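You operate a simulated robot arm through the tools that you are given. There is no shell and no other tool. Be economical: measure what you need, move in short steps, check, and stop when the job is done.

The job below is to be done with a simulated two-armed robot. You get a single attempt, and the scene is never put back.

JOB
Fetch the blue filter that says "W9" from the top of the kitting bench and stand it on the grey bracket. Put two of the white dampers from the top of the kitting bench on the shelf under the top of the packing table. Put the grey tag on the top of the kitting bench away on the top of the grey bench. Take the purple tag on the half shelf under the kitting bench and put it away on the lower wall shelf of the seat bench. Fetch the purple box with the earliest date from the top of the kitting bench and set it on the top right bay of the console. Put one of the blue pouches from the lower shelf of the green parts rack on the divider on the top of the grey bench. Stack the yellow filter labelled "N5" from the top of the grey bench on top of the yellow filter that says "Y2". Fetch the blue block with the earliest date from the top of the grey bench and set it on the middle shelf of the grey bench. Put the green filter labelled "X9" from the top of the grey bench on top of the purple pump and the green filter marked "N2" on the green booklet. Stack the white remote marked "M7" from the middle shelf of the grey bench on top of the white remote marked "W2". The order is free. Set down upright: blue filter, blue pouch, blue block, green filter.

It is judged by the outcome, as a careful person would: the job done as asked, and still so three seconds after it is handed in. It fails if anything else is knocked over, pushed out of place, dropped, spilled or broken.

ROBOT AND FRAMES
Two 6-joint arms with fingered hands on one trunk, on a base that drives. Base frame: it is fixed to the floor where the robot stands at the start and does not move with it; the origin is under the middle of the robot, x ahead of it, y to its left, z up; the surface under the hand at the start is at about z = 800. Lengths are in mm, angles in degrees, forces in N, time in s.
The left shoulder is at the start at [70, 191, 1398], the right one opposite. With the tool pointing down near the work surface each hand reaches from about 460 to 920 mm from the robot's upright axis, wherever it stands, measured 20 degrees to its own side. Places, roughly: blue block [500, -1750, 750]; blue filter [500, 0, 750]; blue pouch [500, 750, 1250]; divider [500, -2250, 750]; green booklet [500, -2500, 750]; green filter [750, -2250, 750]; grey bracket [500, -500, 750]; grey tag [500, -250, 750]; lower wall shelf of the seat bench (54x18 cm) [3500, 1400, 1240]; middle shelf of the grey bench [600, -2300, 500]; purple box [500, 0, 750]; purple pump [500, -1750, 750]; purple tag [750, -500, 500]; shelf under the top of the packing table [5300, -1700, 500]; top of the grey bench [600, -2100, 800]; top right bay of the console [800, -3500, 400]; white damper [250, -250, 750]; white remote [500, -2250, 500]; yellow filter [500, -1500, 750]. Payload 4.7 kg a hand.
Tool frame (each hand has its own): the origin (TCP) lies between the finger pads and is the grasp point; the fingertips stand 36 mm ahead of it; z points along the fingers, y is the line along which they close. The gripper opens to 120 mm. The gripper's body begins 42 mm behind the TCP. The gripper is a hand of 5 fingers: y runs from the thumb to the fingers, the wrist lies at [-18, -113, -198] in the tool frame, and closing takes about 1.5 s.
Orientation is that of the tool frame in the base frame, as a unit quaternion [x, y, z, w]. With the fingers straight down and the wrist toward the robot, the tool's x, y and z point along [0, 1, 0], [1, 0, 0] and [0, 0, -1] of the base frame.

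CONTROLS
- The arms move only by the tool step_arm. It takes "left_series", "right_series" or both (then of equal length, played together; a hand with none holds still); each is a list that holds one entry, the list of rows, each a list of 7 numbers: the turn, a rotation vector about the tool's x, y, z in units of 8 degrees (1.0 is 8 degrees), then the shift along the tool's x, y, z in units of 25 mm (1.0 is 25 mm), then the closure, from 0 (fully open) to 1 (shut). In form: [[[rx, ry, rz, dx, dy, dz, gripper], ...]]. A call has 1 to 8 rows; each row shifts and turns the commanded pose from where the row before left it, along the tool's axes as they then stand. A call with a number of a shift or a turn outside -1 to 1 is refused whole. Each row takes 0.2 s and may step no farther than 50 mm and 8.6 degrees from the row before; otherwise, or with a gripper value out of range, the whole call is refused. A pose out of reach is approached as far as the arm can. The call stops where the force on the tool passes 40 N (or 10 N more than at its start, if that is more) or the arm is blocked; 0.2 s more then pass. The fingers move at their own pace (about 45 mm/s each) and stop on an object; they squeeze with about 32 N. The grip force told is the motor's: it shows also when the fingers shut on nothing. Time passes only in rows, and 0.2 s behind the last, so rows that do not move let the fingers close. It gives the time, the measured TCP pose, the force on the tool (base axes), the opening and the grip force at its end, in the units of the frame above (readings bear some noise), with the torque about the TCP (base axes, N m) and any sound that the robot's microphone picked up.
- Cameras (640 x 400 px; columns grow to the right, rows downward): "scene" is now at [115.1, 26.1, 1595.4]; the picture's right is [0.41, -0.91, 0.00], its down [-0.77, -0.34, -0.54] and it looks along [0.50, 0.22, -0.84] (base axes); focal length 264 px, centre (320, 200). "left" rides on the left gripper at [-73, -91, -143] in its tool frame; the picture's right is [-0.80, -0.28, 0.53], its down [0.53, -0.73, 0.42] and it looks along [0.27, 0.62, 0.74] (tool axes); focal length 234 px, centre (320, 200). "right" rides on the right gripper at [73, -91, -143] in its tool frame; the picture's right is [-0.80, 0.28, -0.53], its down [-0.53, -0.73, 0.42] and it looks along [-0.27, 0.62, 0.74] (tool axes); focal length 234 px, centre (320, 200). There is no depth. A picture from a camera that has moved, and an enlarged one, comes with that camera's place and axes in the base frame and with its lens.
- camera(camera): a new picture of that camera. No time passes.
- move_column(by): slides the trunk up (or, below 0, down) by that many mm; the arms and the scene camera ride with it, the base frame stays. It gives what a move gives, with no picture.
- steer(legs): drives the robot by 1 to 6 legs, each [ahead, left, turn to the left] in mm, mm and degrees, along the robot's own axes; the way and the turn of a leg run together, so that a leg with both is an arc; at most 1500 mm and 180 degrees a leg. The arms and the cameras ride along, it lands a little off, and it stops where it bumps. It gives what a move gives.
- hand_shape(shape, hand): the hand has 5 fingers and takes this shape, open, in about a second: jaw (thumb against the fingers, like two jaws); tri (thumb and two fingers); tip (a fingertip pinch); poke (one finger out to press); point (the index stretched); flat (the hand flat); cup (the hand cupped); fist (a fist). The gripper value then closes the fingers along that shape, each until it touches; the sizes above hold for jaw. It gives what a move gives, with no picture.
- turn_head(pan, tilt): turns the head with the scene camera to pan (to the left, within 86 degrees either way) and tilt (down, from -29 to 69), counted from straight ahead of the robot. It gives what a move gives.
- inspect(camera, box): a new picture of the part [left, top, right, bottom] of that camera's present view, enlarged. No time passes.
- job_done(): hands the job in; it is judged then, once.

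Go step by step. Nothing tells you exact positions but the pictures and the camera data: compare them with the known pose of the tool, close in by small moves and look again before you grip or let go. The budget is 567 turns and 370 pictures, counting those below and the enlarged ones. Unless the task says otherwise, let go and move clear before handing in, and close with one line.

The tools are called after "Call:" as name(argument=value, ...) on one line, values as JSON. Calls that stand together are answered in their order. step_arm: Moves the arms, as the interface text tells. Its arguments: {"type":"object","properties":{"left_series":{"type":"array","items":{"type":"array","items":{"type":"array","items":{"type":"number"}}}},"right_series":{"type":"array","items":{"type":"array","items":{"type":"array","items":{"type":"number"}}}}},"required":[]} The other tools are called the same way: move_column (by) slides the trunk up or down; hand_shape (shape, hand) gives the hand a shape; steer (legs) drives the base; turn_head (pan, tilt) turns the head that bears the scene camera; camera (camera) takes a picture; inspect (camera, box) takes an enlarged picture of a part of a camera's view; job_done () hands the job in.

At the start:

```text
time: 0.0
left_tool_pos: [474.8, 349.9, 1000.1]
left_ee_rot: [0.708, 0.707, 0.0, 0.0]
left_force: [0.5, -0.3, -0.3]
left_moment: [-0.03, 0.0, 0.0]
left_grip_width: 119.5
left_finger_force: 0.0
left_shape: jaw
right_tool_pos: [696.6, -161.8, 1149.4]
right_ee_rot: [0.707, 0.707, -0.001, 0.0]
right_force: [0.3, 0.3, 1.0]
right_moment: [0.02, -0.01, -0.02]
right_grip_width: 119.6
right_finger_force: 0.1
right_shape: jaw
trunk travel left (down, up): [-875.0, 65.0]
robot x, y, heading: [-3.8, 0.9, -0.0]
head pan, tilt: [23.9, 57.0]
```

scene: 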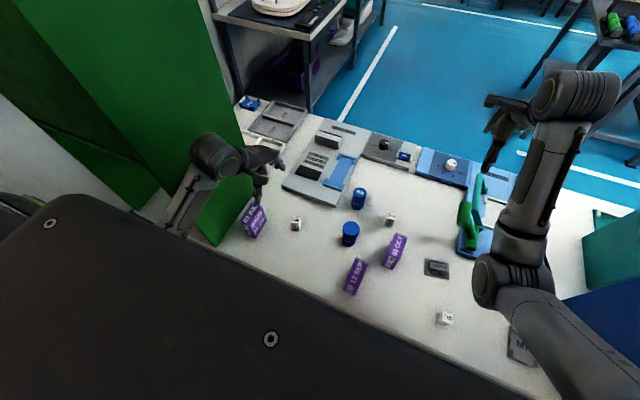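
right: 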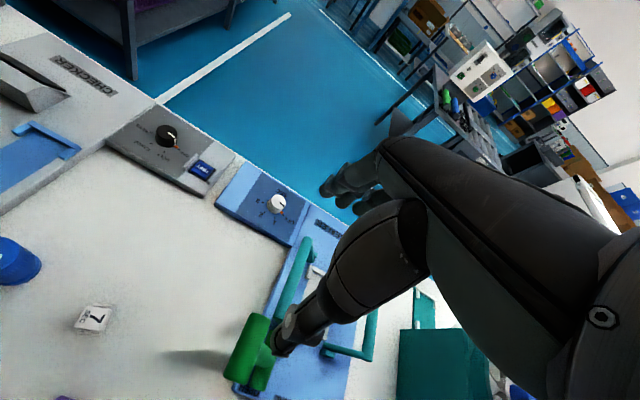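
left: 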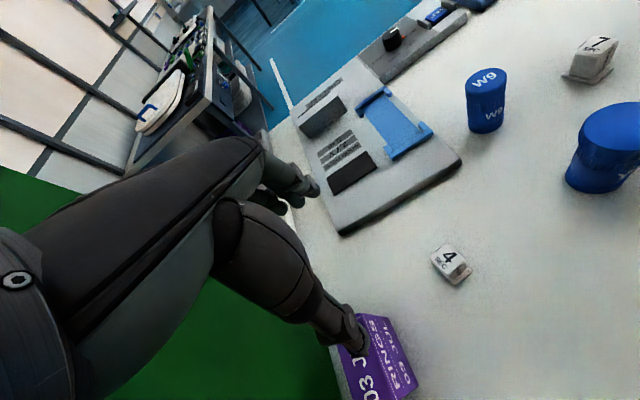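

I see the kitting bench with blue filters, purple boxes, white cubes and devices. I'll look around before moving.

Call:
inspect(camera="scene", box=[220, 80, 420, 320])

Call:
turn_head(pan=-30, tilt=50)

Call:
camera(camera="scene")

```text
1.67 times, centred on (320, 200) of scene
camera zoom: at [115.1, 26.1, 1595.4], right [0.41, -0.91, 0.0], down [-0.77, -0.34, -0.54], along [0.5, 0.22, -0.84], focal length 440 px, centre (320, 200)
```

zoom: 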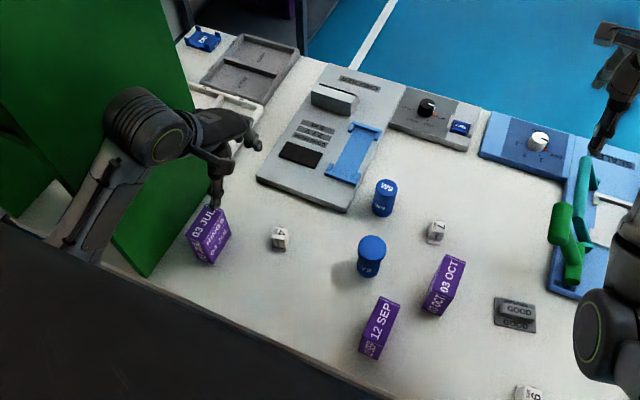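

```text
time: 1.2
left_tool_pos: [475.6, 350.6, 1000.2]
left_ee_rot: [0.707, 0.707, 0.0, 0.0]
left_force: [0.5, 0.7, -0.5]
left_moment: [-0.01, 0.0, 0.01]
left_grip_width: 119.6
left_finger_force: 0.0
left_shape: jaw
right_tool_pos: [696.5, -160.9, 1149.9]
right_ee_rot: [0.706, 0.708, 0.0, 0.0]
right_force: [0.4, -0.1, 1.1]
right_moment: [0.0, 0.0, 0.0]
right_grip_width: 119.5
right_finger_force: 0.1
right_shape: jaw
trunk travel left (down, up): [-875.0, 65.0]
robot x, y, heading: [0.6, -4.1, 0.3]
head pan, tilt: [-30.0, 50.0]
```

```text
365 pictures are left
camera scene: at [117.8, -40.7, 1604.3], right [-0.5, -0.87, 0.0], down [-0.66, 0.38, -0.64], along [0.56, -0.32, -0.77], focal length 264 px, centre (320, 200)
```

scene: 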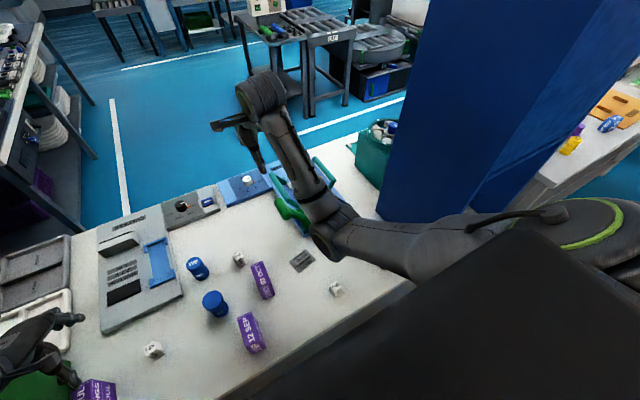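

I can place the filters, tag and dampers roughly; now I look further right and left for the bracket and the rack.

Call:
turn_head(pan=-75, tilt=40)

Call:
camera(camera="scene")

Call:
turn_head(pan=70, tilt=25)

Call:
camera(camera="scene")

Call:
turn_head(pan=0, tilt=15)

Call:
camera(camera="scene")

```text
time: 2.4
left_tool_pos: [474.9, 350.5, 999.9]
left_ee_rot: [0.707, 0.707, 0.0, 0.001]
left_force: [-0.8, 0.8, -0.1]
left_moment: [-0.02, -0.02, -0.01]
left_grip_width: 119.5
left_finger_force: 0.1
left_shape: jaw
right_tool_pos: [696.5, -160.0, 1149.1]
right_ee_rot: [0.708, 0.707, 0.0, 0.0]
right_force: [0.2, 0.4, -1.0]
right_moment: [-0.01, 0.02, 0.02]
right_grip_width: 119.8
right_finger_force: 0.1
right_shape: jaw
trunk travel left (down, up): [-875.0, 65.0]
robot x, y, heading: [-0.9, 0.3, 0.0]
head pan, tilt: [-75.0, 40.0]
```

```text
364 pictures are left
camera scene: at [73.1, -84.4, 1618.5], right [-0.97, -0.26, 0.0], down [-0.17, 0.62, -0.77], along [0.2, -0.74, -0.64], focal length 264 px, centre (320, 200)
```

scene: 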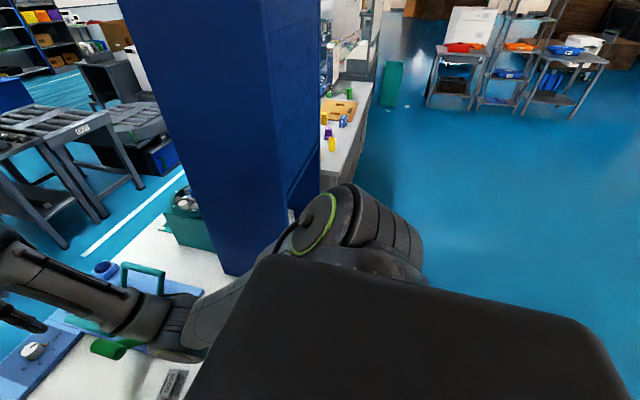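

```text
time: 4.6
left_tool_pos: [474.7, 350.3, 999.9]
left_ee_rot: [0.707, 0.708, 0.0, 0.0]
left_force: [-0.7, 0.1, 0.1]
left_moment: [-0.01, 0.03, 0.0]
left_grip_width: 119.7
left_finger_force: 0.0
left_shape: jaw
right_tool_pos: [696.9, -160.7, 1150.0]
right_ee_rot: [0.707, 0.707, 0.0, 0.0]
right_force: [-0.4, 0.7, 0.2]
right_moment: [-0.01, -0.01, -0.01]
right_grip_width: 119.3
right_finger_force: 0.0
right_shape: jaw
trunk travel left (down, up): [-875.0, 65.0]
robot x, y, heading: [-0.2, 0.6, 0.0]
head pan, tilt: [70.0, 25.0]
```

```text
363 pictures are left
camera scene: at [82.6, 84.3, 1641.8], right [0.94, -0.34, 0.0], down [-0.14, -0.4, -0.91], along [0.31, 0.85, -0.42], focal length 264 px, centre (320, 200)
```

scene: 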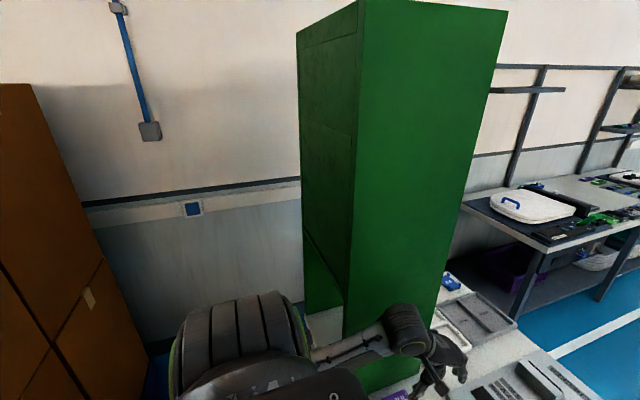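

```text
time: 6.0
left_tool_pos: [474.7, 349.7, 998.9]
left_ee_rot: [0.707, 0.707, 0.0, 0.0]
left_force: [-1.1, -0.6, -0.3]
left_moment: [-0.01, -0.02, 0.01]
left_grip_width: 119.4
left_finger_force: 0.1
left_shape: jaw
right_tool_pos: [697.7, -160.1, 1150.3]
right_ee_rot: [0.707, 0.707, -0.001, 0.001]
right_force: [0.1, 0.2, 0.2]
right_moment: [-0.02, -0.02, 0.05]
right_grip_width: 119.9
right_finger_force: 0.0
right_shape: jaw
trunk travel left (down, up): [-875.0, 65.0]
robot x, y, heading: [1.6, -0.2, 0.1]
head pan, tilt: [0.0, 15.0]
```

```text
362 pictures are left
camera scene: at [144.5, -2.2, 1658.1], right [0.0, -1.0, 0.0], down [-0.26, 0.0, -0.97], along [0.97, 0.0, -0.26], focal length 264 px, centre (320, 200)
```

scene: 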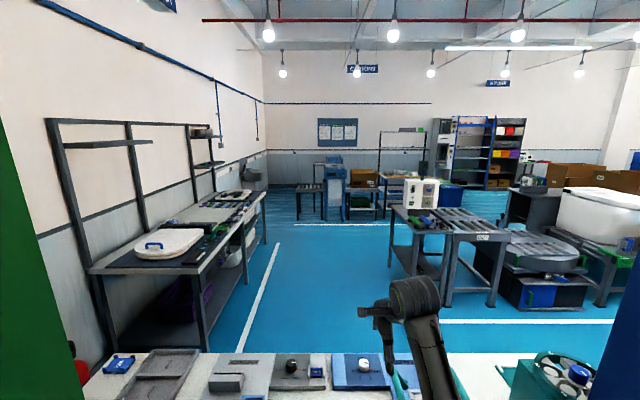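

The right arm hides the bracket. I draw the right hand back and to the right to see that region.

Call:
step_arm(right_series=[[[0, 0, 0, -0.6, -1, 0, 0], [0, 0, 0, -0.6, -1, 0, 0], [0, 0, 0, -0.6, -1, 0, 0], [0, 0, 0, -0.6, -1, 0, 0], [0, 0, 0, -0.6, -1, 0, 0], [0, 0, 0, -0.6, -1, 0, 0], [0, 0, 0, -0.6, -1, 0, 0], [0, 0, 0, -0.6, -1, 0, 0]]])

Call:
turn_head(pan=-25, tilt=60)

Call:
camera(camera="scene")

Call:
camera(camera="right")

```text
time: 7.8
left_tool_pos: [475.2, 348.5, 1000.4]
left_ee_rot: [0.707, 0.707, 0.0, 0.0]
left_force: [-0.3, 0.2, -0.4]
left_moment: [0.03, -0.03, 0.03]
left_grip_width: 119.8
left_finger_force: 0.0
left_shape: jaw
right_tool_pos: [528.6, -294.0, 1102.1]
right_ee_rot: [0.707, 0.707, 0.002, 0.001]
right_force: [0.5, 0.2, 0.2]
right_moment: [0.05, -0.04, 0.02]
right_grip_width: 119.7
right_finger_force: 0.1
right_shape: jaw
right hand out of reach, approached as far as the arm can: row 3, 4, 5, 6, 7
trunk travel left (down, up): [-875.0, 65.0]
robot x, y, heading: [1.3, 1.9, -0.1]
head pan, tilt: [0.0, 15.0]
```

```text
time: 9.0
left_tool_pos: [474.8, 349.5, 998.9]
left_ee_rot: [0.707, 0.707, 0.0, -0.001]
left_force: [0.6, 0.0, -0.1]
left_moment: [-0.01, 0.0, 0.01]
left_grip_width: 119.6
left_finger_force: 0.0
left_shape: jaw
right_tool_pos: [529.5, -293.8, 1102.2]
right_ee_rot: [0.706, 0.708, 0.002, 0.0]
right_force: [0.3, 0.7, 0.4]
right_moment: [0.01, 0.01, -0.03]
right_grip_width: 119.8
right_finger_force: 0.1
right_shape: jaw
trunk travel left (down, up): [-875.0, 65.0]
robot x, y, heading: [-1.5, 0.0, -0.2]
head pan, tilt: [-25.0, 60.0]
```

```text
361 pictures are left
camera scene: at [111.2, -30.8, 1591.9], right [-0.42, -0.91, 0.0], down [-0.78, 0.37, -0.5], along [0.45, -0.21, -0.87], focal length 264 px, centre (320, 200)
```

scene: 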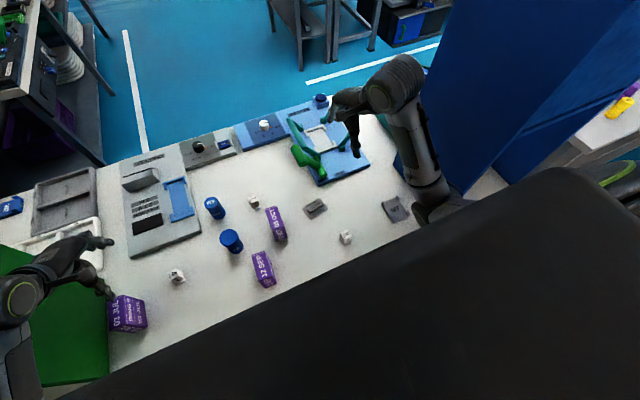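

```text
360 pictures are left
camera right: at [438.9, -221.1, 1245.4], right [0.28, -0.8, 0.52], down [-0.73, -0.53, -0.43], along [0.62, -0.26, -0.74], focal length 234 px, centre (320, 200)
```

right: 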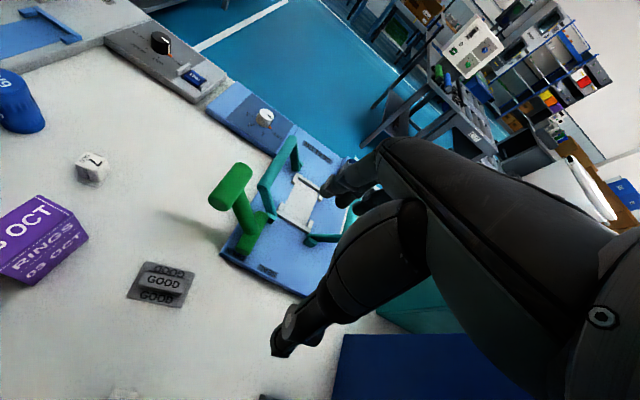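

Call:
inspect(camera="scene", box=[330, 180, 430, 240])

Call:
inspect(camera="scene", box=[100, 180, 340, 330])

```text
6.40 times, centred on (380, 210) of scene
camera zoom: at [111.2, -30.8, 1591.9], right [-0.42, -0.91, 0.0], down [-0.78, 0.37, -0.5], along [0.45, -0.21, -0.87], focal length 1690 px, centre (-64, 136)
```

zoom: 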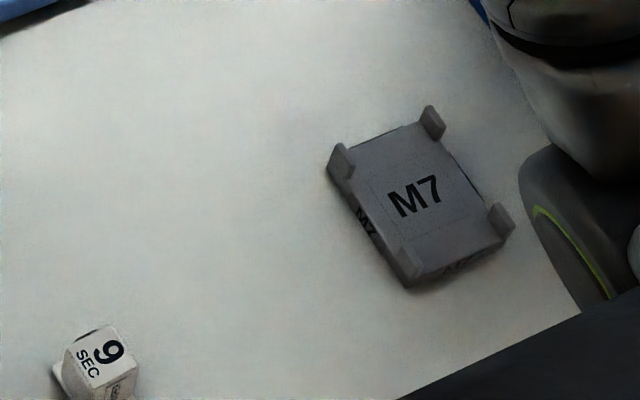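

```text
2.67 times, centred on (220, 255) of scene
camera zoom: at [111.2, -30.8, 1591.9], right [-0.42, -0.91, 0.0], down [-0.78, 0.37, -0.5], along [0.45, -0.21, -0.87], focal length 704 px, centre (587, 53)
```

zoom: 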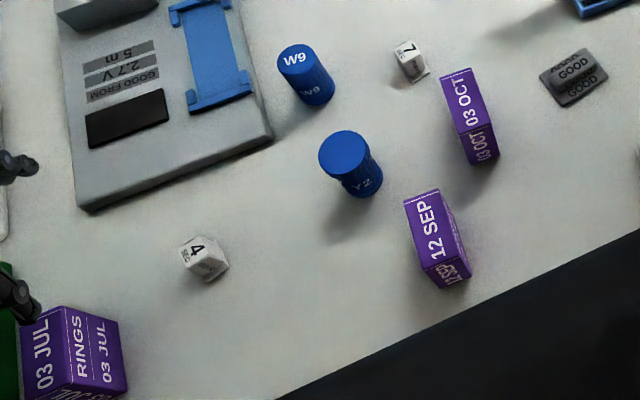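

The dates give 03 JUL as earliest; white cubes (4/7/9 SEC) are the dampers, "GOOD" is the grey tag, and the bracket is at about (373,-430). First I take W9 (about (620,102)) with the right hand.

Call:
step_arm(right_series=[[[0, 0, 0, 1, 0.2, 0.2, 0], [0, 0, 0, 1, 0.2, 0.2, 0], [0, 0, 0, 1, 0.2, 0.2, 0], [0, 0, 0, 1, 0.2, 0.2, 0], [0, 0, 0, 1, 0.2, 0.2, 0], [0, 0, 0, 1, 0.2, 0.2, 0], [0, 0, 0, 1, 0.2, 0.2, 0], [0, 0, 0, 1, 0.2, 0.2, 0]]])

Call:
step_arm(right_series=[[[0, 0, 0, 1, 0, 0.3, 0], [0, 0, 0, 1, 0, 0.3, 0], [0, 0, 0, 1, 0, 0.3, 0], [0, 0, 0, 1, 0, 0.3, 0], [0, 0, 0, 1, 0, 0.3, 0]]])

Call:
camera(camera="right")

Call:
camera(camera="scene")

```text
time: 10.7
left_tool_pos: [475.3, 350.4, 999.5]
left_ee_rot: [0.707, 0.707, 0.0, 0.0]
left_force: [-0.1, 0.4, 0.3]
left_moment: [-0.03, -0.02, 0.0]
left_grip_width: 119.6
left_finger_force: 0.1
left_shape: jaw
right_tool_pos: [586.0, -205.8, 1057.4]
right_ee_rot: [0.725, 0.683, -0.051, 0.072]
right_force: [0.6, 0.5, -0.1]
right_moment: [-0.02, 0.04, -0.03]
right_grip_width: 119.7
right_finger_force: 0.0
right_shape: jaw
right hand out of reach, approached as far as the arm can: row 1
trunk travel left (down, up): [-875.0, 65.0]
robot x, y, heading: [1.6, 1.9, -0.0]
head pan, tilt: [-25.0, 60.0]
stopped in row 8 (right hand): the arm was blocked; the commanded pose is now the measured one
```

```text
time: 11.4
left_tool_pos: [473.8, 349.4, 998.5]
left_ee_rot: [0.707, 0.708, 0.0, 0.001]
left_force: [0.1, 0.2, 0.2]
left_moment: [0.0, -0.03, 0.04]
left_grip_width: 119.4
left_finger_force: 0.1
left_shape: jaw
right_tool_pos: [611.9, -240.4, 1045.9]
right_ee_rot: [0.733, 0.657, -0.093, 0.151]
right_force: [-0.3, -0.2, -1.2]
right_moment: [-0.03, -0.04, 0.0]
right_grip_width: 119.6
right_finger_force: 0.1
right_shape: jaw
trunk travel left (down, up): [-875.0, 65.0]
robot x, y, heading: [-2.2, -1.7, -0.4]
head pan, tilt: [-25.0, 60.0]
stopped in row 3 (right hand): the arm was blocked; the commanded pose is now the measured one
```

```text
357 pictures are left
camera right: at [521.0, -115.6, 1146.0], right [0.15, -0.6, 0.79], down [-0.76, -0.58, -0.29], along [0.63, -0.56, -0.54], focal length 234 px, centre (320, 200)
```

right: 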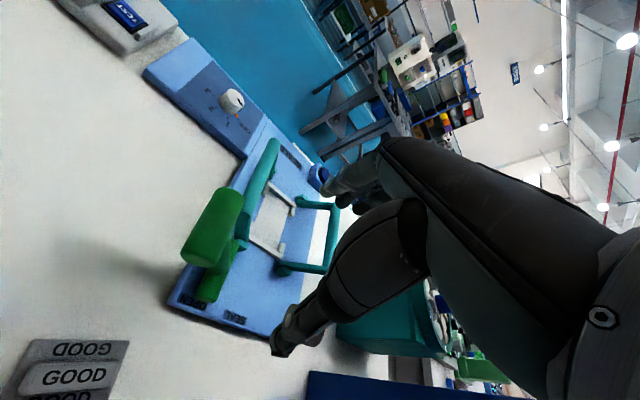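

```text
356 pictures are left
camera scene: at [111.3, -31.2, 1591.8], right [-0.42, -0.91, 0.0], down [-0.78, 0.37, -0.5], along [0.45, -0.21, -0.87], focal length 264 px, centre (320, 200)
```

scene: 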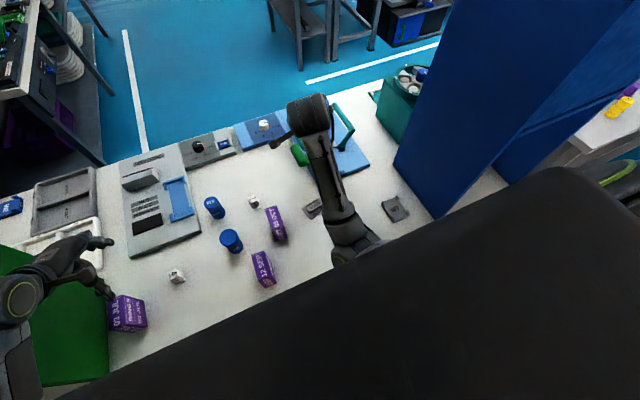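

The arm folded into a bad posture; I turn it back upright and out to its start pose, and will use the base to keep it within its comfortable reach.

Call:
step_arm(right_series=[[[0.1, 0.415, -0.13, 0, 0.7, -0.7, 0], [0.1, 0.415, -0.13, 0, 0.7, -0.7, 0], [0.1, 0.415, -0.13, 0.2, 0.7, -0.7, 0], [0.1, 0.415, -0.13, 0.4, 0.7, -0.7, 0], [0.1, 0.415, -0.13, 0.6, 0.5, -0.7, 0], [0.1, 0.415, -0.13, 0.6, 0.3, -0.7, 0]]])

```text
time: 12.8
left_tool_pos: [475.6, 350.2, 999.9]
left_ee_rot: [0.707, 0.707, 0.0, 0.0]
left_force: [0.1, 0.3, 0.3]
left_moment: [0.01, -0.01, 0.01]
left_grip_width: 119.7
left_finger_force: 0.1
left_shape: jaw
right_tool_pos: [699.0, -178.5, 1146.3]
right_ee_rot: [0.707, 0.707, 0.0, -0.002]
right_force: [-0.5, 0.4, -0.9]
right_moment: [-0.02, 0.02, 0.01]
right_grip_width: 119.7
right_finger_force: 0.0
right_shape: jaw
trunk travel left (down, up): [-875.0, 65.0]
robot x, y, heading: [-1.5, -2.3, -0.2]
head pan, tilt: [-25.0, 60.0]
```

I back the base 150 mm and turn left 20° so W9 lies in the right hand's comfortable zone.

Call:
steer(legs=[[-150, 0, 0], [0, 0, 20]])

Call:
camera(camera="right")

Call:
turn_head(pan=-10, tilt=55)

Call:
camera(camera="scene")

```text
time: 14.8
left_tool_pos: [278.4, 398.6, 1001.4]
left_ee_rot: [0.668, 0.744, -0.003, 0.01]
left_force: [-1.4, -5.7, -1.5]
left_moment: [0.4, -0.08, 0.01]
left_grip_width: 119.9
left_finger_force: 0.1
left_shape: jaw
right_tool_pos: [567.0, -86.1, 1146.3]
right_ee_rot: [0.658, 0.753, 0.0, -0.002]
right_force: [0.1, 0.1, 0.0]
right_moment: [-0.02, 0.03, 0.02]
right_grip_width: 119.9
right_finger_force: 0.0
right_shape: jaw
trunk travel left (down, up): [-875.0, 65.0]
robot x, y, heading: [-148.1, 0.3, 7.3]
head pan, tilt: [-25.0, 60.0]
stopped in leg 2: the force on the tool passed its limit at 104 N (the readings are from after the stop); the commanded pose is now the measured one
```

```text
355 pictures are left
camera right: at [467.4, -26.3, 1290.2], right [0.39, -0.76, 0.52], down [-0.66, -0.62, -0.42], along [0.65, -0.18, -0.74], focal length 234 px, centre (320, 200)
```

right: 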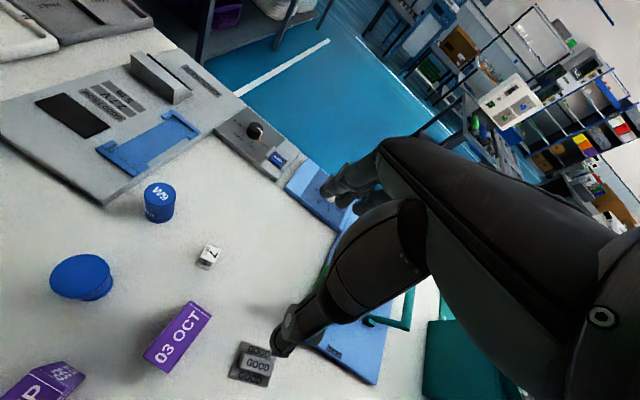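

```text
time: 15.6
left_tool_pos: [278.1, 398.4, 1003.1]
left_ee_rot: [0.668, 0.744, -0.002, 0.009]
left_force: [-1.7, -8.1, -0.6]
left_moment: [0.5, -0.1, 0.05]
left_grip_width: 119.7
left_finger_force: 0.0
left_shape: jaw
right_tool_pos: [565.8, -84.7, 1145.8]
right_ee_rot: [0.657, 0.754, 0.001, -0.002]
right_force: [-0.2, 0.4, 0.1]
right_moment: [0.03, 0.01, 0.02]
right_grip_width: 119.6
right_finger_force: 0.0
right_shape: jaw
trunk travel left (down, up): [-875.0, 65.0]
robot x, y, heading: [-148.4, 0.0, 7.6]
head pan, tilt: [-10.0, 55.0]
```

```text
354 pictures are left
camera scene: at [-27.0, -0.9, 1597.8], right [-0.04, -1.0, 0.0], down [-0.82, 0.04, -0.57], along [0.57, -0.02, -0.82], focal length 264 px, centre (320, 200)
```

scene: 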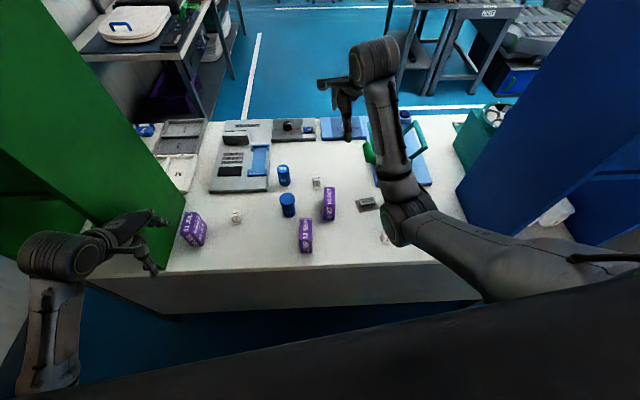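

The left hand touched the rack. I move it inward away from it, then finish the turn.

Call:
step_arm(left_series=[[[0, 0, 0, -1, 0, 0, 0], [0, 0, 0, -1, 0, 0, 0], [0, 0, 0, -1, 0, 0, 0], [0, 0, 0, -1, 0, 0, 0], [0, 0, 0, -1, 0, 0, 0], [0, 0, 0, -1, 0, 0, 0]]])

Call:
steer(legs=[[-100, 0, 0], [0, 0, 8]])

Call:
camera(camera="scene")

```text
time: 17.0
left_tool_pos: [291.4, 267.2, 1005.4]
left_ee_rot: [0.669, 0.743, 0.013, -0.007]
left_force: [0.3, 0.3, 0.4]
left_moment: [0.03, -0.02, 0.03]
left_grip_width: 119.7
left_finger_force: 0.1
left_shape: jaw
right_tool_pos: [567.8, -85.9, 1146.2]
right_ee_rot: [0.658, 0.753, 0.001, -0.002]
right_force: [-0.3, 0.4, 0.2]
right_moment: [-0.02, -0.01, 0.0]
right_grip_width: 119.8
right_finger_force: 0.1
right_shape: jaw
trunk travel left (down, up): [-875.0, 65.0]
robot x, y, heading: [-146.2, -1.5, 7.3]
head pan, tilt: [-10.0, 55.0]
```

```text
time: 18.8
left_tool_pos: [149.0, 312.6, 1001.6]
left_ee_rot: [0.615, 0.789, 0.011, -0.008]
left_force: [-0.1, 0.2, -0.4]
left_moment: [0.0, -0.01, -0.01]
left_grip_width: 119.9
left_finger_force: 0.1
left_shape: jaw
right_tool_pos: [472.3, 1.3, 1145.9]
right_ee_rot: [0.604, 0.797, 0.001, -0.002]
right_force: [0.4, -0.2, 0.4]
right_moment: [-0.01, 0.0, 0.03]
right_grip_width: 119.8
right_finger_force: 0.1
right_shape: jaw
trunk travel left (down, up): [-875.0, 65.0]
robot x, y, heading: [-247.4, -12.5, 15.2]
head pan, tilt: [-10.0, 55.0]
```

```text
353 pictures are left
camera scene: at [-128.5, 3.7, 1597.9], right [0.1, -1.0, 0.0], down [-0.82, -0.08, -0.57], along [0.57, 0.05, -0.82], focal length 264 px, centre (320, 200)
```

scene: 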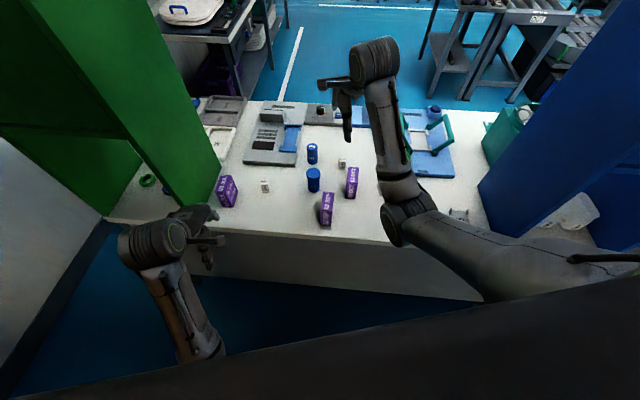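

Call:
steer(legs=[[110, 0, 0]])

Call:
camera(camera="right")

Call:
camera(camera="scene")

```text
time: 19.9
left_tool_pos: [252.3, 345.0, 1003.1]
left_ee_rot: [0.613, 0.79, 0.013, -0.007]
left_force: [-0.3, 0.1, -0.1]
left_moment: [-0.01, 0.0, 0.01]
left_grip_width: 119.7
left_finger_force: 0.1
left_shape: jaw
right_tool_pos: [575.8, 33.4, 1146.6]
right_ee_rot: [0.603, 0.798, -0.001, 0.0]
right_force: [-0.2, -0.3, -0.3]
right_moment: [0.01, -0.05, 0.02]
right_grip_width: 119.9
right_finger_force: 0.2
right_shape: jaw
trunk travel left (down, up): [-875.0, 65.0]
robot x, y, heading: [-148.1, 13.8, 15.6]
head pan, tilt: [-10.0, 55.0]
```

```text
352 pictures are left
camera right: at [469.0, 77.6, 1290.4], right [0.49, -0.7, 0.52], down [-0.56, -0.71, -0.42], along [0.67, -0.09, -0.74], focal length 234 px, centre (320, 200)
```

right: 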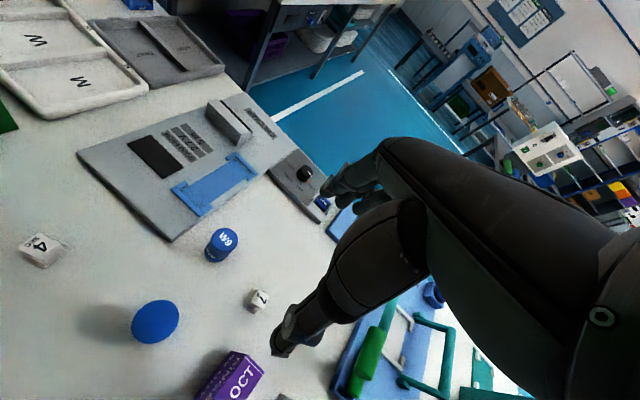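

```text
351 pictures are left
camera scene: at [-24.8, 33.3, 1598.0], right [0.1, -1.0, 0.0], down [-0.81, -0.08, -0.57], along [0.57, 0.06, -0.82], focal length 264 px, centre (320, 200)
```

scene: 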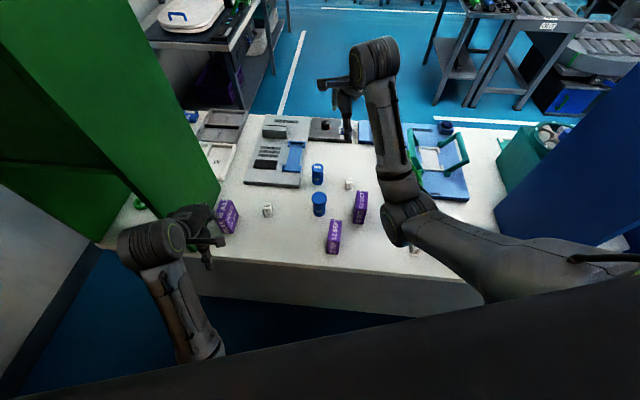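

W9 triangulates to (624,110), top ≈ 867. I bring the right hand above it.

Call:
step_arm(right_series=[[[0, 0, 0, 0.403, 0.449, 0.97, 0], [0, 0, 0, 0.403, 0.449, 0.97, 0], [0, 0, 0, 0.403, 0.449, 0.97, 0], [0, 0, 0, 0.403, 0.449, 0.97, 0], [0, 0, 0, 0.403, 0.449, 0.97, 0], [0, 0, 0, 0.403, 0.449, 0.97, 0]]])

Call:
camera(camera="right")

Call:
inspect(camera="scene", box=[230, 100, 430, 225])

```text
time: 21.3
left_tool_pos: [253.2, 345.7, 1002.4]
left_ee_rot: [0.612, 0.791, 0.011, -0.008]
left_force: [0.1, 0.5, 1.1]
left_moment: [-0.02, 0.01, -0.01]
left_grip_width: 120.0
left_finger_force: 0.1
left_shape: jaw
right_tool_pos: [625.1, 112.7, 1000.1]
right_ee_rot: [0.603, 0.798, -0.001, -0.002]
right_force: [-0.2, -0.5, -0.1]
right_moment: [0.03, 0.0, 0.0]
right_grip_width: 119.7
right_finger_force: 0.1
right_shape: jaw
trunk travel left (down, up): [-875.0, 65.0]
robot x, y, heading: [-145.9, 15.3, 15.5]
head pan, tilt: [-10.0, 55.0]
```

```text
350 pictures are left
camera right: at [517.7, 158.1, 1144.7], right [0.49, -0.7, 0.52], down [-0.56, -0.71, -0.42], along [0.67, -0.09, -0.74], focal length 234 px, centre (320, 200)
```

right: 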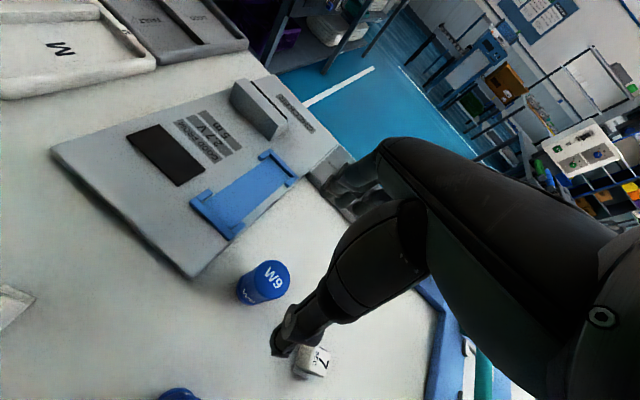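

```text
3.20 times, centred on (330, 162) of scene
camera zoom: at [-22.8, 34.3, 1597.8], right [0.1, -1.0, 0.0], down [-0.82, -0.08, -0.57], along [0.57, 0.06, -0.82], focal length 845 px, centre (288, 320)
```

zoom: 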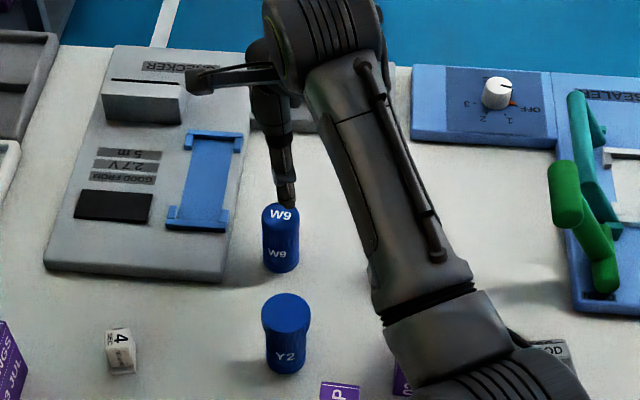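

Alignment is good; I go down and close on W9.

Call:
step_arm(right_series=[[[0, 0, 0, 0, 0, 1, 0], [0, 0, 0, 0, 0, 1, 0], [0, 0, 0, 0, 0, 1, 0], [0, 0, 0, 0, 0, 1, 0], [0, 0, 0, 0, 0, 1, 0], [0, 0, 0, 0, 0, 0.7, 0]]])

Call:
camera(camera="right")

```text
time: 22.7
left_tool_pos: [252.8, 346.1, 1003.2]
left_ee_rot: [0.613, 0.79, 0.012, -0.009]
left_force: [-1.0, 0.6, 0.5]
left_moment: [0.0, -0.02, 0.01]
left_grip_width: 119.8
left_finger_force: 0.0
left_shape: jaw
right_tool_pos: [625.4, 112.4, 858.5]
right_ee_rot: [0.603, 0.798, 0.001, -0.001]
right_force: [-0.2, 0.3, -0.3]
right_moment: [0.01, -0.02, 0.0]
right_grip_width: 119.6
right_finger_force: 0.1
right_shape: jaw
trunk travel left (down, up): [-875.0, 65.0]
robot x, y, heading: [-142.2, 13.4, 15.6]
head pan, tilt: [-10.0, 55.0]
```

```text
348 pictures are left
camera right: at [518.0, 156.6, 1002.6], right [0.49, -0.7, 0.52], down [-0.56, -0.71, -0.42], along [0.67, -0.09, -0.74], focal length 234 px, centre (320, 200)
```

right: 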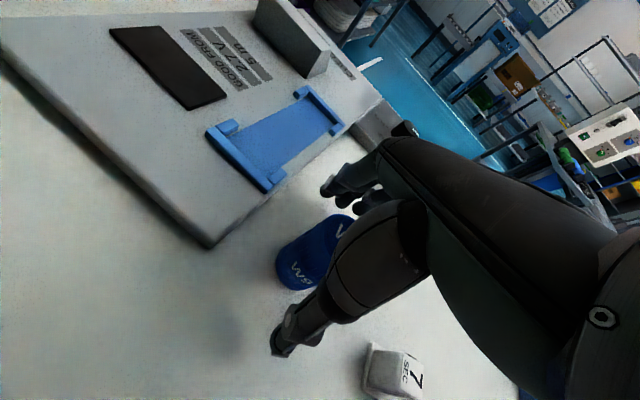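

Call:
step_arm(right_series=[[[0, 0, 0, 0, 0, 0, 1], [0, 0, 0, 0, 0, 0, 1], [0, 0, 0, 0, 0, 0, 1], [0, 0, 0, 0, 0, 0, 1], [0, 0, 0, 0, 0, 0, 1], [0, 0, 0, 0, 0, 0, 1], [0, 0, 0, 0, 0, 0, 1], [0, 0, 0, 0, 0, 0, 1]]])

Call:
step_arm(right_series=[[[0, 0, 0, 0, 0, -0.4, 1], [0, 0, 0, 0, 0, -1, 1], [0, 0, 0, 0, 0, -1, 1], [0, 0, 0, 0, 0, -1, 1], [0, 0, 0, 0, 0, -1, 1], [0, 0, 0, 0, 0, -1, 1]]])

Call:
camera(camera="right")

```text
time: 24.5
left_tool_pos: [252.2, 344.8, 1002.6]
left_ee_rot: [0.613, 0.79, 0.011, -0.009]
left_force: [-0.1, 0.3, 0.1]
left_moment: [0.02, 0.0, 0.0]
left_grip_width: 119.6
left_finger_force: 0.1
left_shape: jaw
right_tool_pos: [624.2, 111.9, 859.8]
right_ee_rot: [0.604, 0.797, -0.001, -0.001]
right_force: [-0.5, 0.0, 0.4]
right_moment: [-0.01, 0.04, -0.01]
right_grip_width: 36.4
right_finger_force: 32.2
right_shape: jaw
trunk travel left (down, up): [-875.0, 65.0]
robot x, y, heading: [-146.7, 12.0, 15.8]
head pan, tilt: [-10.0, 55.0]
```

```text
time: 25.9
left_tool_pos: [253.2, 345.8, 1003.2]
left_ee_rot: [0.613, 0.79, 0.011, -0.01]
left_force: [-0.9, 0.1, 0.3]
left_moment: [0.02, -0.04, -0.01]
left_grip_width: 120.0
left_finger_force: 0.1
left_shape: jaw
right_tool_pos: [623.9, 109.9, 993.7]
right_ee_rot: [0.603, 0.798, -0.001, -0.001]
right_force: [1.0, -0.4, -0.7]
right_moment: [0.03, 0.03, 0.03]
right_grip_width: 36.5
right_finger_force: 31.8
right_shape: jaw
trunk travel left (down, up): [-875.0, 65.0]
robot x, y, heading: [-148.0, 14.0, 15.5]
head pan, tilt: [-10.0, 55.0]
```

```text
347 pictures are left
camera right: at [517.3, 154.2, 1136.9], right [0.49, -0.7, 0.52], down [-0.56, -0.71, -0.42], along [0.67, -0.09, -0.74], focal length 234 px, centre (320, 200)
```

right: 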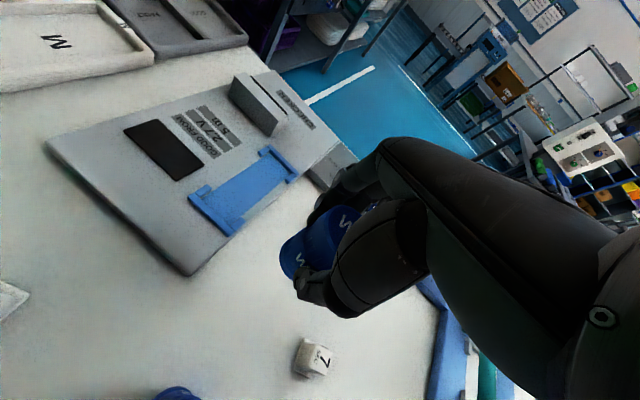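

W9 is held. I raise it and turn the base right toward the bracket.

Call:
step_arm(right_series=[[[0, 0, 0, 0, -0.5, -1, 1], [0, 0, 0, 0, -0.5, -1, 1], [0, 0, 0, 0, -0.5, -1, 1]]])

Call:
steer(legs=[[0, 0, -31]])

Call:
turn_head(pan=-30, tilt=55)

Call:
camera(camera="scene")

Call:
camera(camera="right")

```text
time: 26.7
left_tool_pos: [252.5, 345.8, 1002.3]
left_ee_rot: [0.613, 0.79, 0.012, -0.008]
left_force: [-0.8, 0.2, 0.1]
left_moment: [-0.01, 0.01, 0.0]
left_grip_width: 120.2
left_finger_force: 0.2
left_shape: jaw
right_tool_pos: [589.3, 101.3, 1068.0]
right_ee_rot: [0.603, 0.798, -0.001, -0.001]
right_force: [0.5, -0.4, -0.4]
right_moment: [0.01, -0.03, -0.01]
right_grip_width: 36.3
right_finger_force: 32.3
right_shape: jaw
trunk travel left (down, up): [-875.0, 65.0]
robot x, y, heading: [-141.8, 14.3, 15.8]
head pan, tilt: [-10.0, 55.0]
```

```text
time: 28.7
left_tool_pos: [365.2, 91.7, 1003.3]
left_ee_rot: [0.804, 0.595, 0.013, -0.006]
left_force: [0.4, 0.5, -1.4]
left_moment: [0.01, 0.06, -0.05]
left_grip_width: 119.6
left_finger_force: 0.0
left_shape: jaw
right_tool_pos: [528.0, -291.9, 1068.3]
right_ee_rot: [0.796, 0.606, 0.0, -0.001]
right_force: [-0.4, 0.5, -0.8]
right_moment: [0.03, -0.02, -0.02]
right_grip_width: 36.5
right_finger_force: 32.0
right_shape: jaw
trunk travel left (down, up): [-875.0, 65.0]
robot x, y, heading: [-145.3, 13.1, -15.7]
head pan, tilt: [-10.0, 55.0]
```

```text
time: 29.6
left_tool_pos: [365.6, 92.4, 1001.6]
left_ee_rot: [0.803, 0.595, 0.014, -0.005]
left_force: [-0.1, -0.1, 0.6]
left_moment: [-0.01, -0.02, 0.01]
left_grip_width: 119.7
left_finger_force: 0.0
left_shape: jaw
right_tool_pos: [528.1, -292.7, 1069.4]
right_ee_rot: [0.795, 0.606, 0.001, -0.002]
right_force: [0.2, 0.4, -1.2]
right_moment: [-0.02, 0.01, 0.01]
right_grip_width: 36.0
right_finger_force: 31.3
right_shape: jaw
trunk travel left (down, up): [-875.0, 65.0]
robot x, y, heading: [-143.6, 17.5, -15.8]
head pan, tilt: [-30.0, 55.0]
```

```text
346 pictures are left
camera scene: at [-44.6, -52.0, 1597.8], right [-0.71, -0.7, 0.0], down [-0.57, 0.58, -0.57], along [0.4, -0.41, -0.82], focal length 264 px, centre (320, 200)
```

scene: 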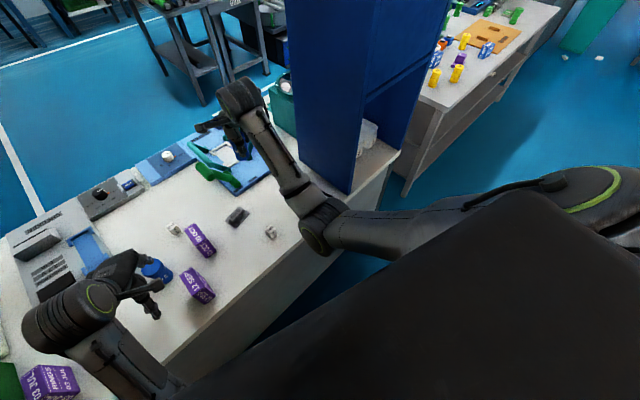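

```text
345 pictures are left
camera right: at [459.6, -198.9, 1212.1], right [0.06, -0.85, 0.52], down [-0.85, -0.32, -0.42], along [0.53, -0.42, -0.74], focal length 234 px, centre (320, 200)
```

right: 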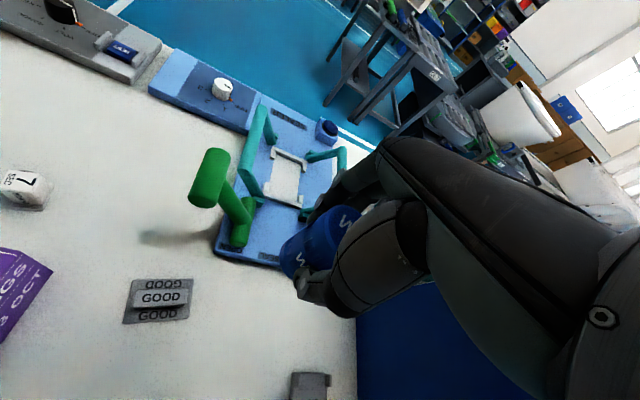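

I move W9 over the bracket, estimated at (376,-430).

Call:
step_arm(right_series=[[[0, 0, 0, -0.987, -0.63, 0.2, 1], [0, 0, 0, -0.987, -0.63, 0.2, 1], [0, 0, 0, -0.987, -0.63, 0.2, 1], [0, 0, 0, -0.987, -0.63, 0.2, 1], [0, 0, 0, -0.987, -0.63, 0.2, 1], [0, 0, 0, -0.987, -0.63, 0.2, 1], [0, 0, 0, -0.987, -0.63, 0.2, 1]]])

Call:
camera(camera="scene")

Call:
camera(camera="right")

```text
time: 31.2
left_tool_pos: [365.6, 92.4, 1003.9]
left_ee_rot: [0.803, 0.595, 0.015, -0.005]
left_force: [-0.1, 0.3, 0.9]
left_moment: [0.02, -0.01, -0.04]
left_grip_width: 119.8
left_finger_force: 0.0
left_shape: jaw
right_tool_pos: [373.3, -432.1, 1031.8]
right_ee_rot: [0.795, 0.606, 0.0, -0.001]
right_force: [0.3, -0.4, -0.3]
right_moment: [0.02, -0.02, 0.01]
right_grip_width: 36.2
right_finger_force: 32.2
right_shape: jaw
trunk travel left (down, up): [-875.0, 65.0]
robot x, y, heading: [-145.8, 13.4, -15.4]
head pan, tilt: [-30.0, 55.0]
```

```text
344 pictures are left
camera scene: at [-46.6, -53.9, 1597.9], right [-0.71, -0.7, 0.0], down [-0.57, 0.59, -0.57], along [0.4, -0.41, -0.82], focal length 264 px, centre (320, 200)
```

scene: 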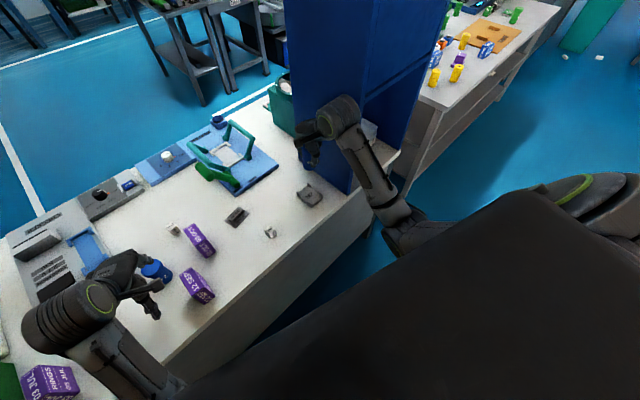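

```text
343 pictures are left
camera right: at [304.9, -338.5, 1176.7], right [0.06, -0.85, 0.52], down [-0.85, -0.32, -0.43], along [0.53, -0.42, -0.74], focal length 234 px, centre (320, 200)
```

right: 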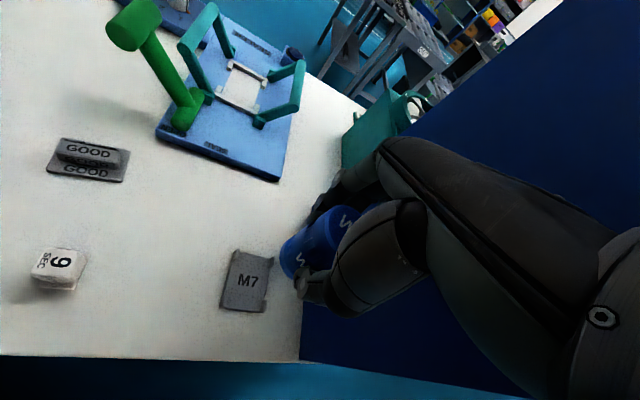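

Call:
inspect(camera="scene", box=[260, 160, 360, 222])

Call:
inspect(camera="right", box=[200, 200, 360, 300])

```text
6.40 times, centred on (310, 191) of scene
camera zoom: at [-46.6, -53.9, 1597.9], right [-0.71, -0.7, 0.0], down [-0.57, 0.59, -0.57], along [0.4, -0.41, -0.82], focal length 1690 px, centre (384, 258)
```

zoom: 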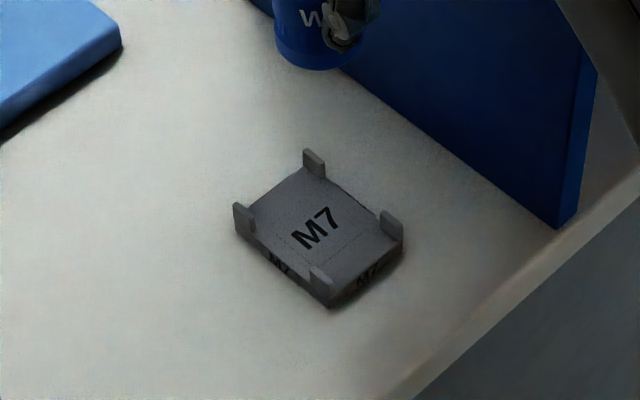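

```text
4.00 times, centred on (280, 250) of right
camera zoom: at [304.9, -338.5, 1176.7], right [0.06, -0.85, 0.52], down [-0.85, -0.32, -0.43], along [0.53, -0.42, -0.74], focal length 937 px, centre (480, 0)
```

zoom: 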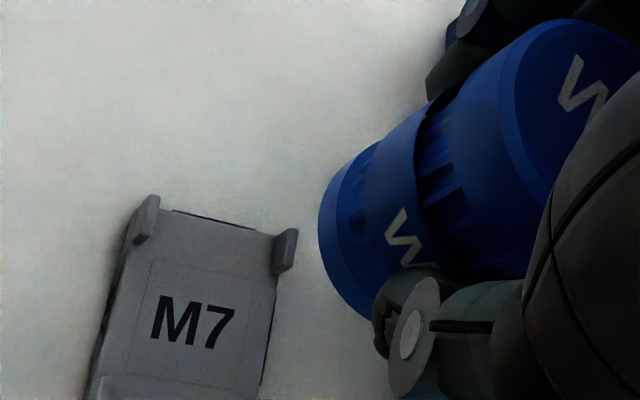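

Call:
step_arm(right_series=[[[0, 0, 0, 0.16, 0.27, 1, 1], [0, 0, 0, 0, 0, 1, 1], [0, 0, 0, 0, 0, 1, 1], [0, 0, 0, 0, 0, 1, 1], [0, 0, 0, 0, 0, 1, 1]]])

Call:
inspect(camera="scene", box=[260, 160, 360, 222])

Call:
inspect(camera="right", box=[200, 200, 360, 300])

```text
time: 32.4
left_tool_pos: [365.8, 91.3, 1002.7]
left_ee_rot: [0.804, 0.595, 0.014, -0.005]
left_force: [0.5, 0.5, 0.7]
left_moment: [-0.01, 0.0, 0.02]
left_grip_width: 119.8
left_finger_force: 0.1
left_shape: jaw
right_tool_pos: [381.1, -427.8, 906.3]
right_ee_rot: [0.796, 0.606, 0.0, -0.002]
right_force: [0.3, 0.3, -1.6]
right_moment: [-0.04, 0.0, -0.02]
right_grip_width: 36.1
right_finger_force: 31.9
right_shape: jaw
trunk travel left (down, up): [-875.0, 65.0]
robot x, y, heading: [-141.0, 14.0, -15.7]
head pan, tilt: [-30.0, 55.0]
```

```text
6.40 times, centred on (310, 191) of scene
camera zoom: at [-45.1, -52.5, 1597.9], right [-0.71, -0.7, 0.0], down [-0.57, 0.59, -0.57], along [0.4, -0.41, -0.82], focal length 1690 px, centre (384, 258)
```

zoom: 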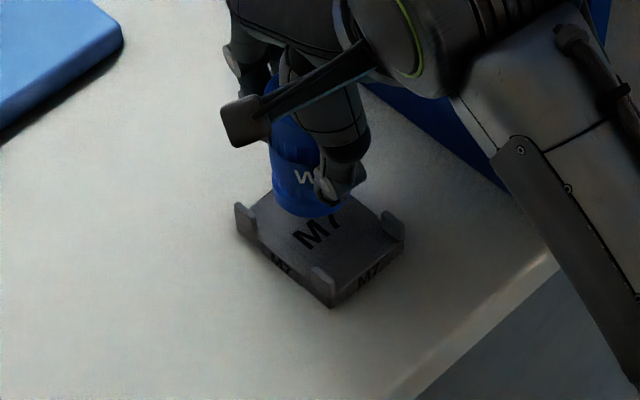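

```text
4.00 times, centred on (280, 250) of right
camera zoom: at [313.6, -333.7, 1051.3], right [0.06, -0.85, 0.52], down [-0.85, -0.32, -0.42], along [0.53, -0.42, -0.74], focal length 937 px, centre (480, 0)
```

zoom: 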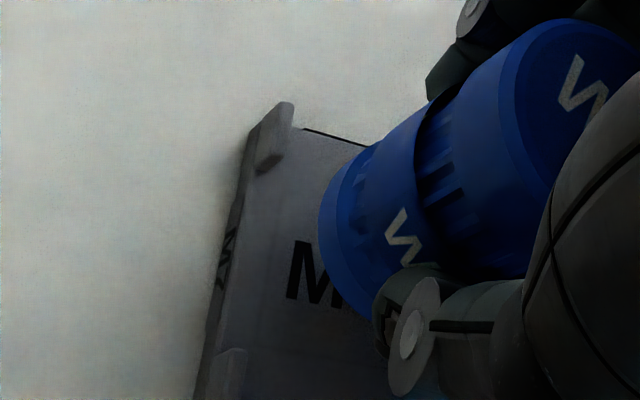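

Call:
step_arm(right_series=[[[0, 0, 0, -0.06, 0, 0.6, 1], [0, 0, 0, 0, 0, 0.4, 1], [0, 0, 0, 0, 0, 0.2, 1]]])

Call:
inspect(camera="right", box=[200, 200, 360, 300])

```text
time: 33.2
left_tool_pos: [365.5, 91.0, 1004.0]
left_ee_rot: [0.803, 0.596, 0.013, -0.006]
left_force: [0.3, 0.2, 0.0]
left_moment: [0.03, 0.01, 0.01]
left_grip_width: 119.6
left_finger_force: 0.0
left_shape: jaw
right_tool_pos: [381.9, -429.3, 877.1]
right_ee_rot: [0.796, 0.605, -0.001, -0.001]
right_force: [0.6, -0.6, -0.2]
right_moment: [0.02, 0.0, 0.0]
right_grip_width: 36.3
right_finger_force: 31.6
right_shape: jaw
trunk travel left (down, up): [-875.0, 65.0]
robot x, y, heading: [-143.6, 18.2, -15.4]
head pan, tilt: [-30.0, 55.0]
```

```text
4.00 times, centred on (280, 250) of right
camera zoom: at [313.7, -335.3, 1021.7], right [0.06, -0.85, 0.52], down [-0.85, -0.32, -0.42], along [0.53, -0.42, -0.74], focal length 937 px, centre (480, 0)
```

zoom: 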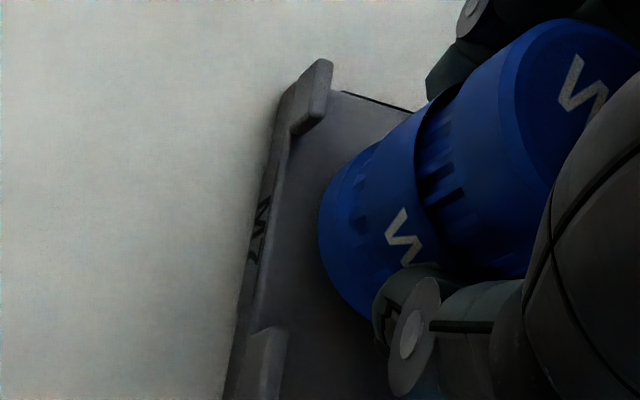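

Call:
step_arm(right_series=[[[0, 0, 0, 0, 0, 0.12, 1], [0, 0, 0, 0, 0, 0.12, 1], [0, 0, 0, 0, 0, 0.12, 1]]])

```text
time: 34.0
left_tool_pos: [365.6, 92.0, 1003.6]
left_ee_rot: [0.803, 0.596, 0.014, -0.004]
left_force: [-1.4, 0.5, 0.3]
left_moment: [0.01, -0.01, -0.01]
left_grip_width: 119.7
left_finger_force: 0.1
left_shape: jaw
right_tool_pos: [382.5, -428.2, 870.3]
right_ee_rot: [0.795, 0.607, 0.0, -0.001]
right_force: [-0.5, 0.4, 3.8]
right_moment: [-0.06, -0.1, 0.0]
right_grip_width: 36.3
right_finger_force: 31.7
right_shape: jaw
trunk travel left (down, up): [-875.0, 65.0]
robot x, y, heading: [-144.4, 11.8, -15.5]
head pan, tilt: [-30.0, 55.0]
```

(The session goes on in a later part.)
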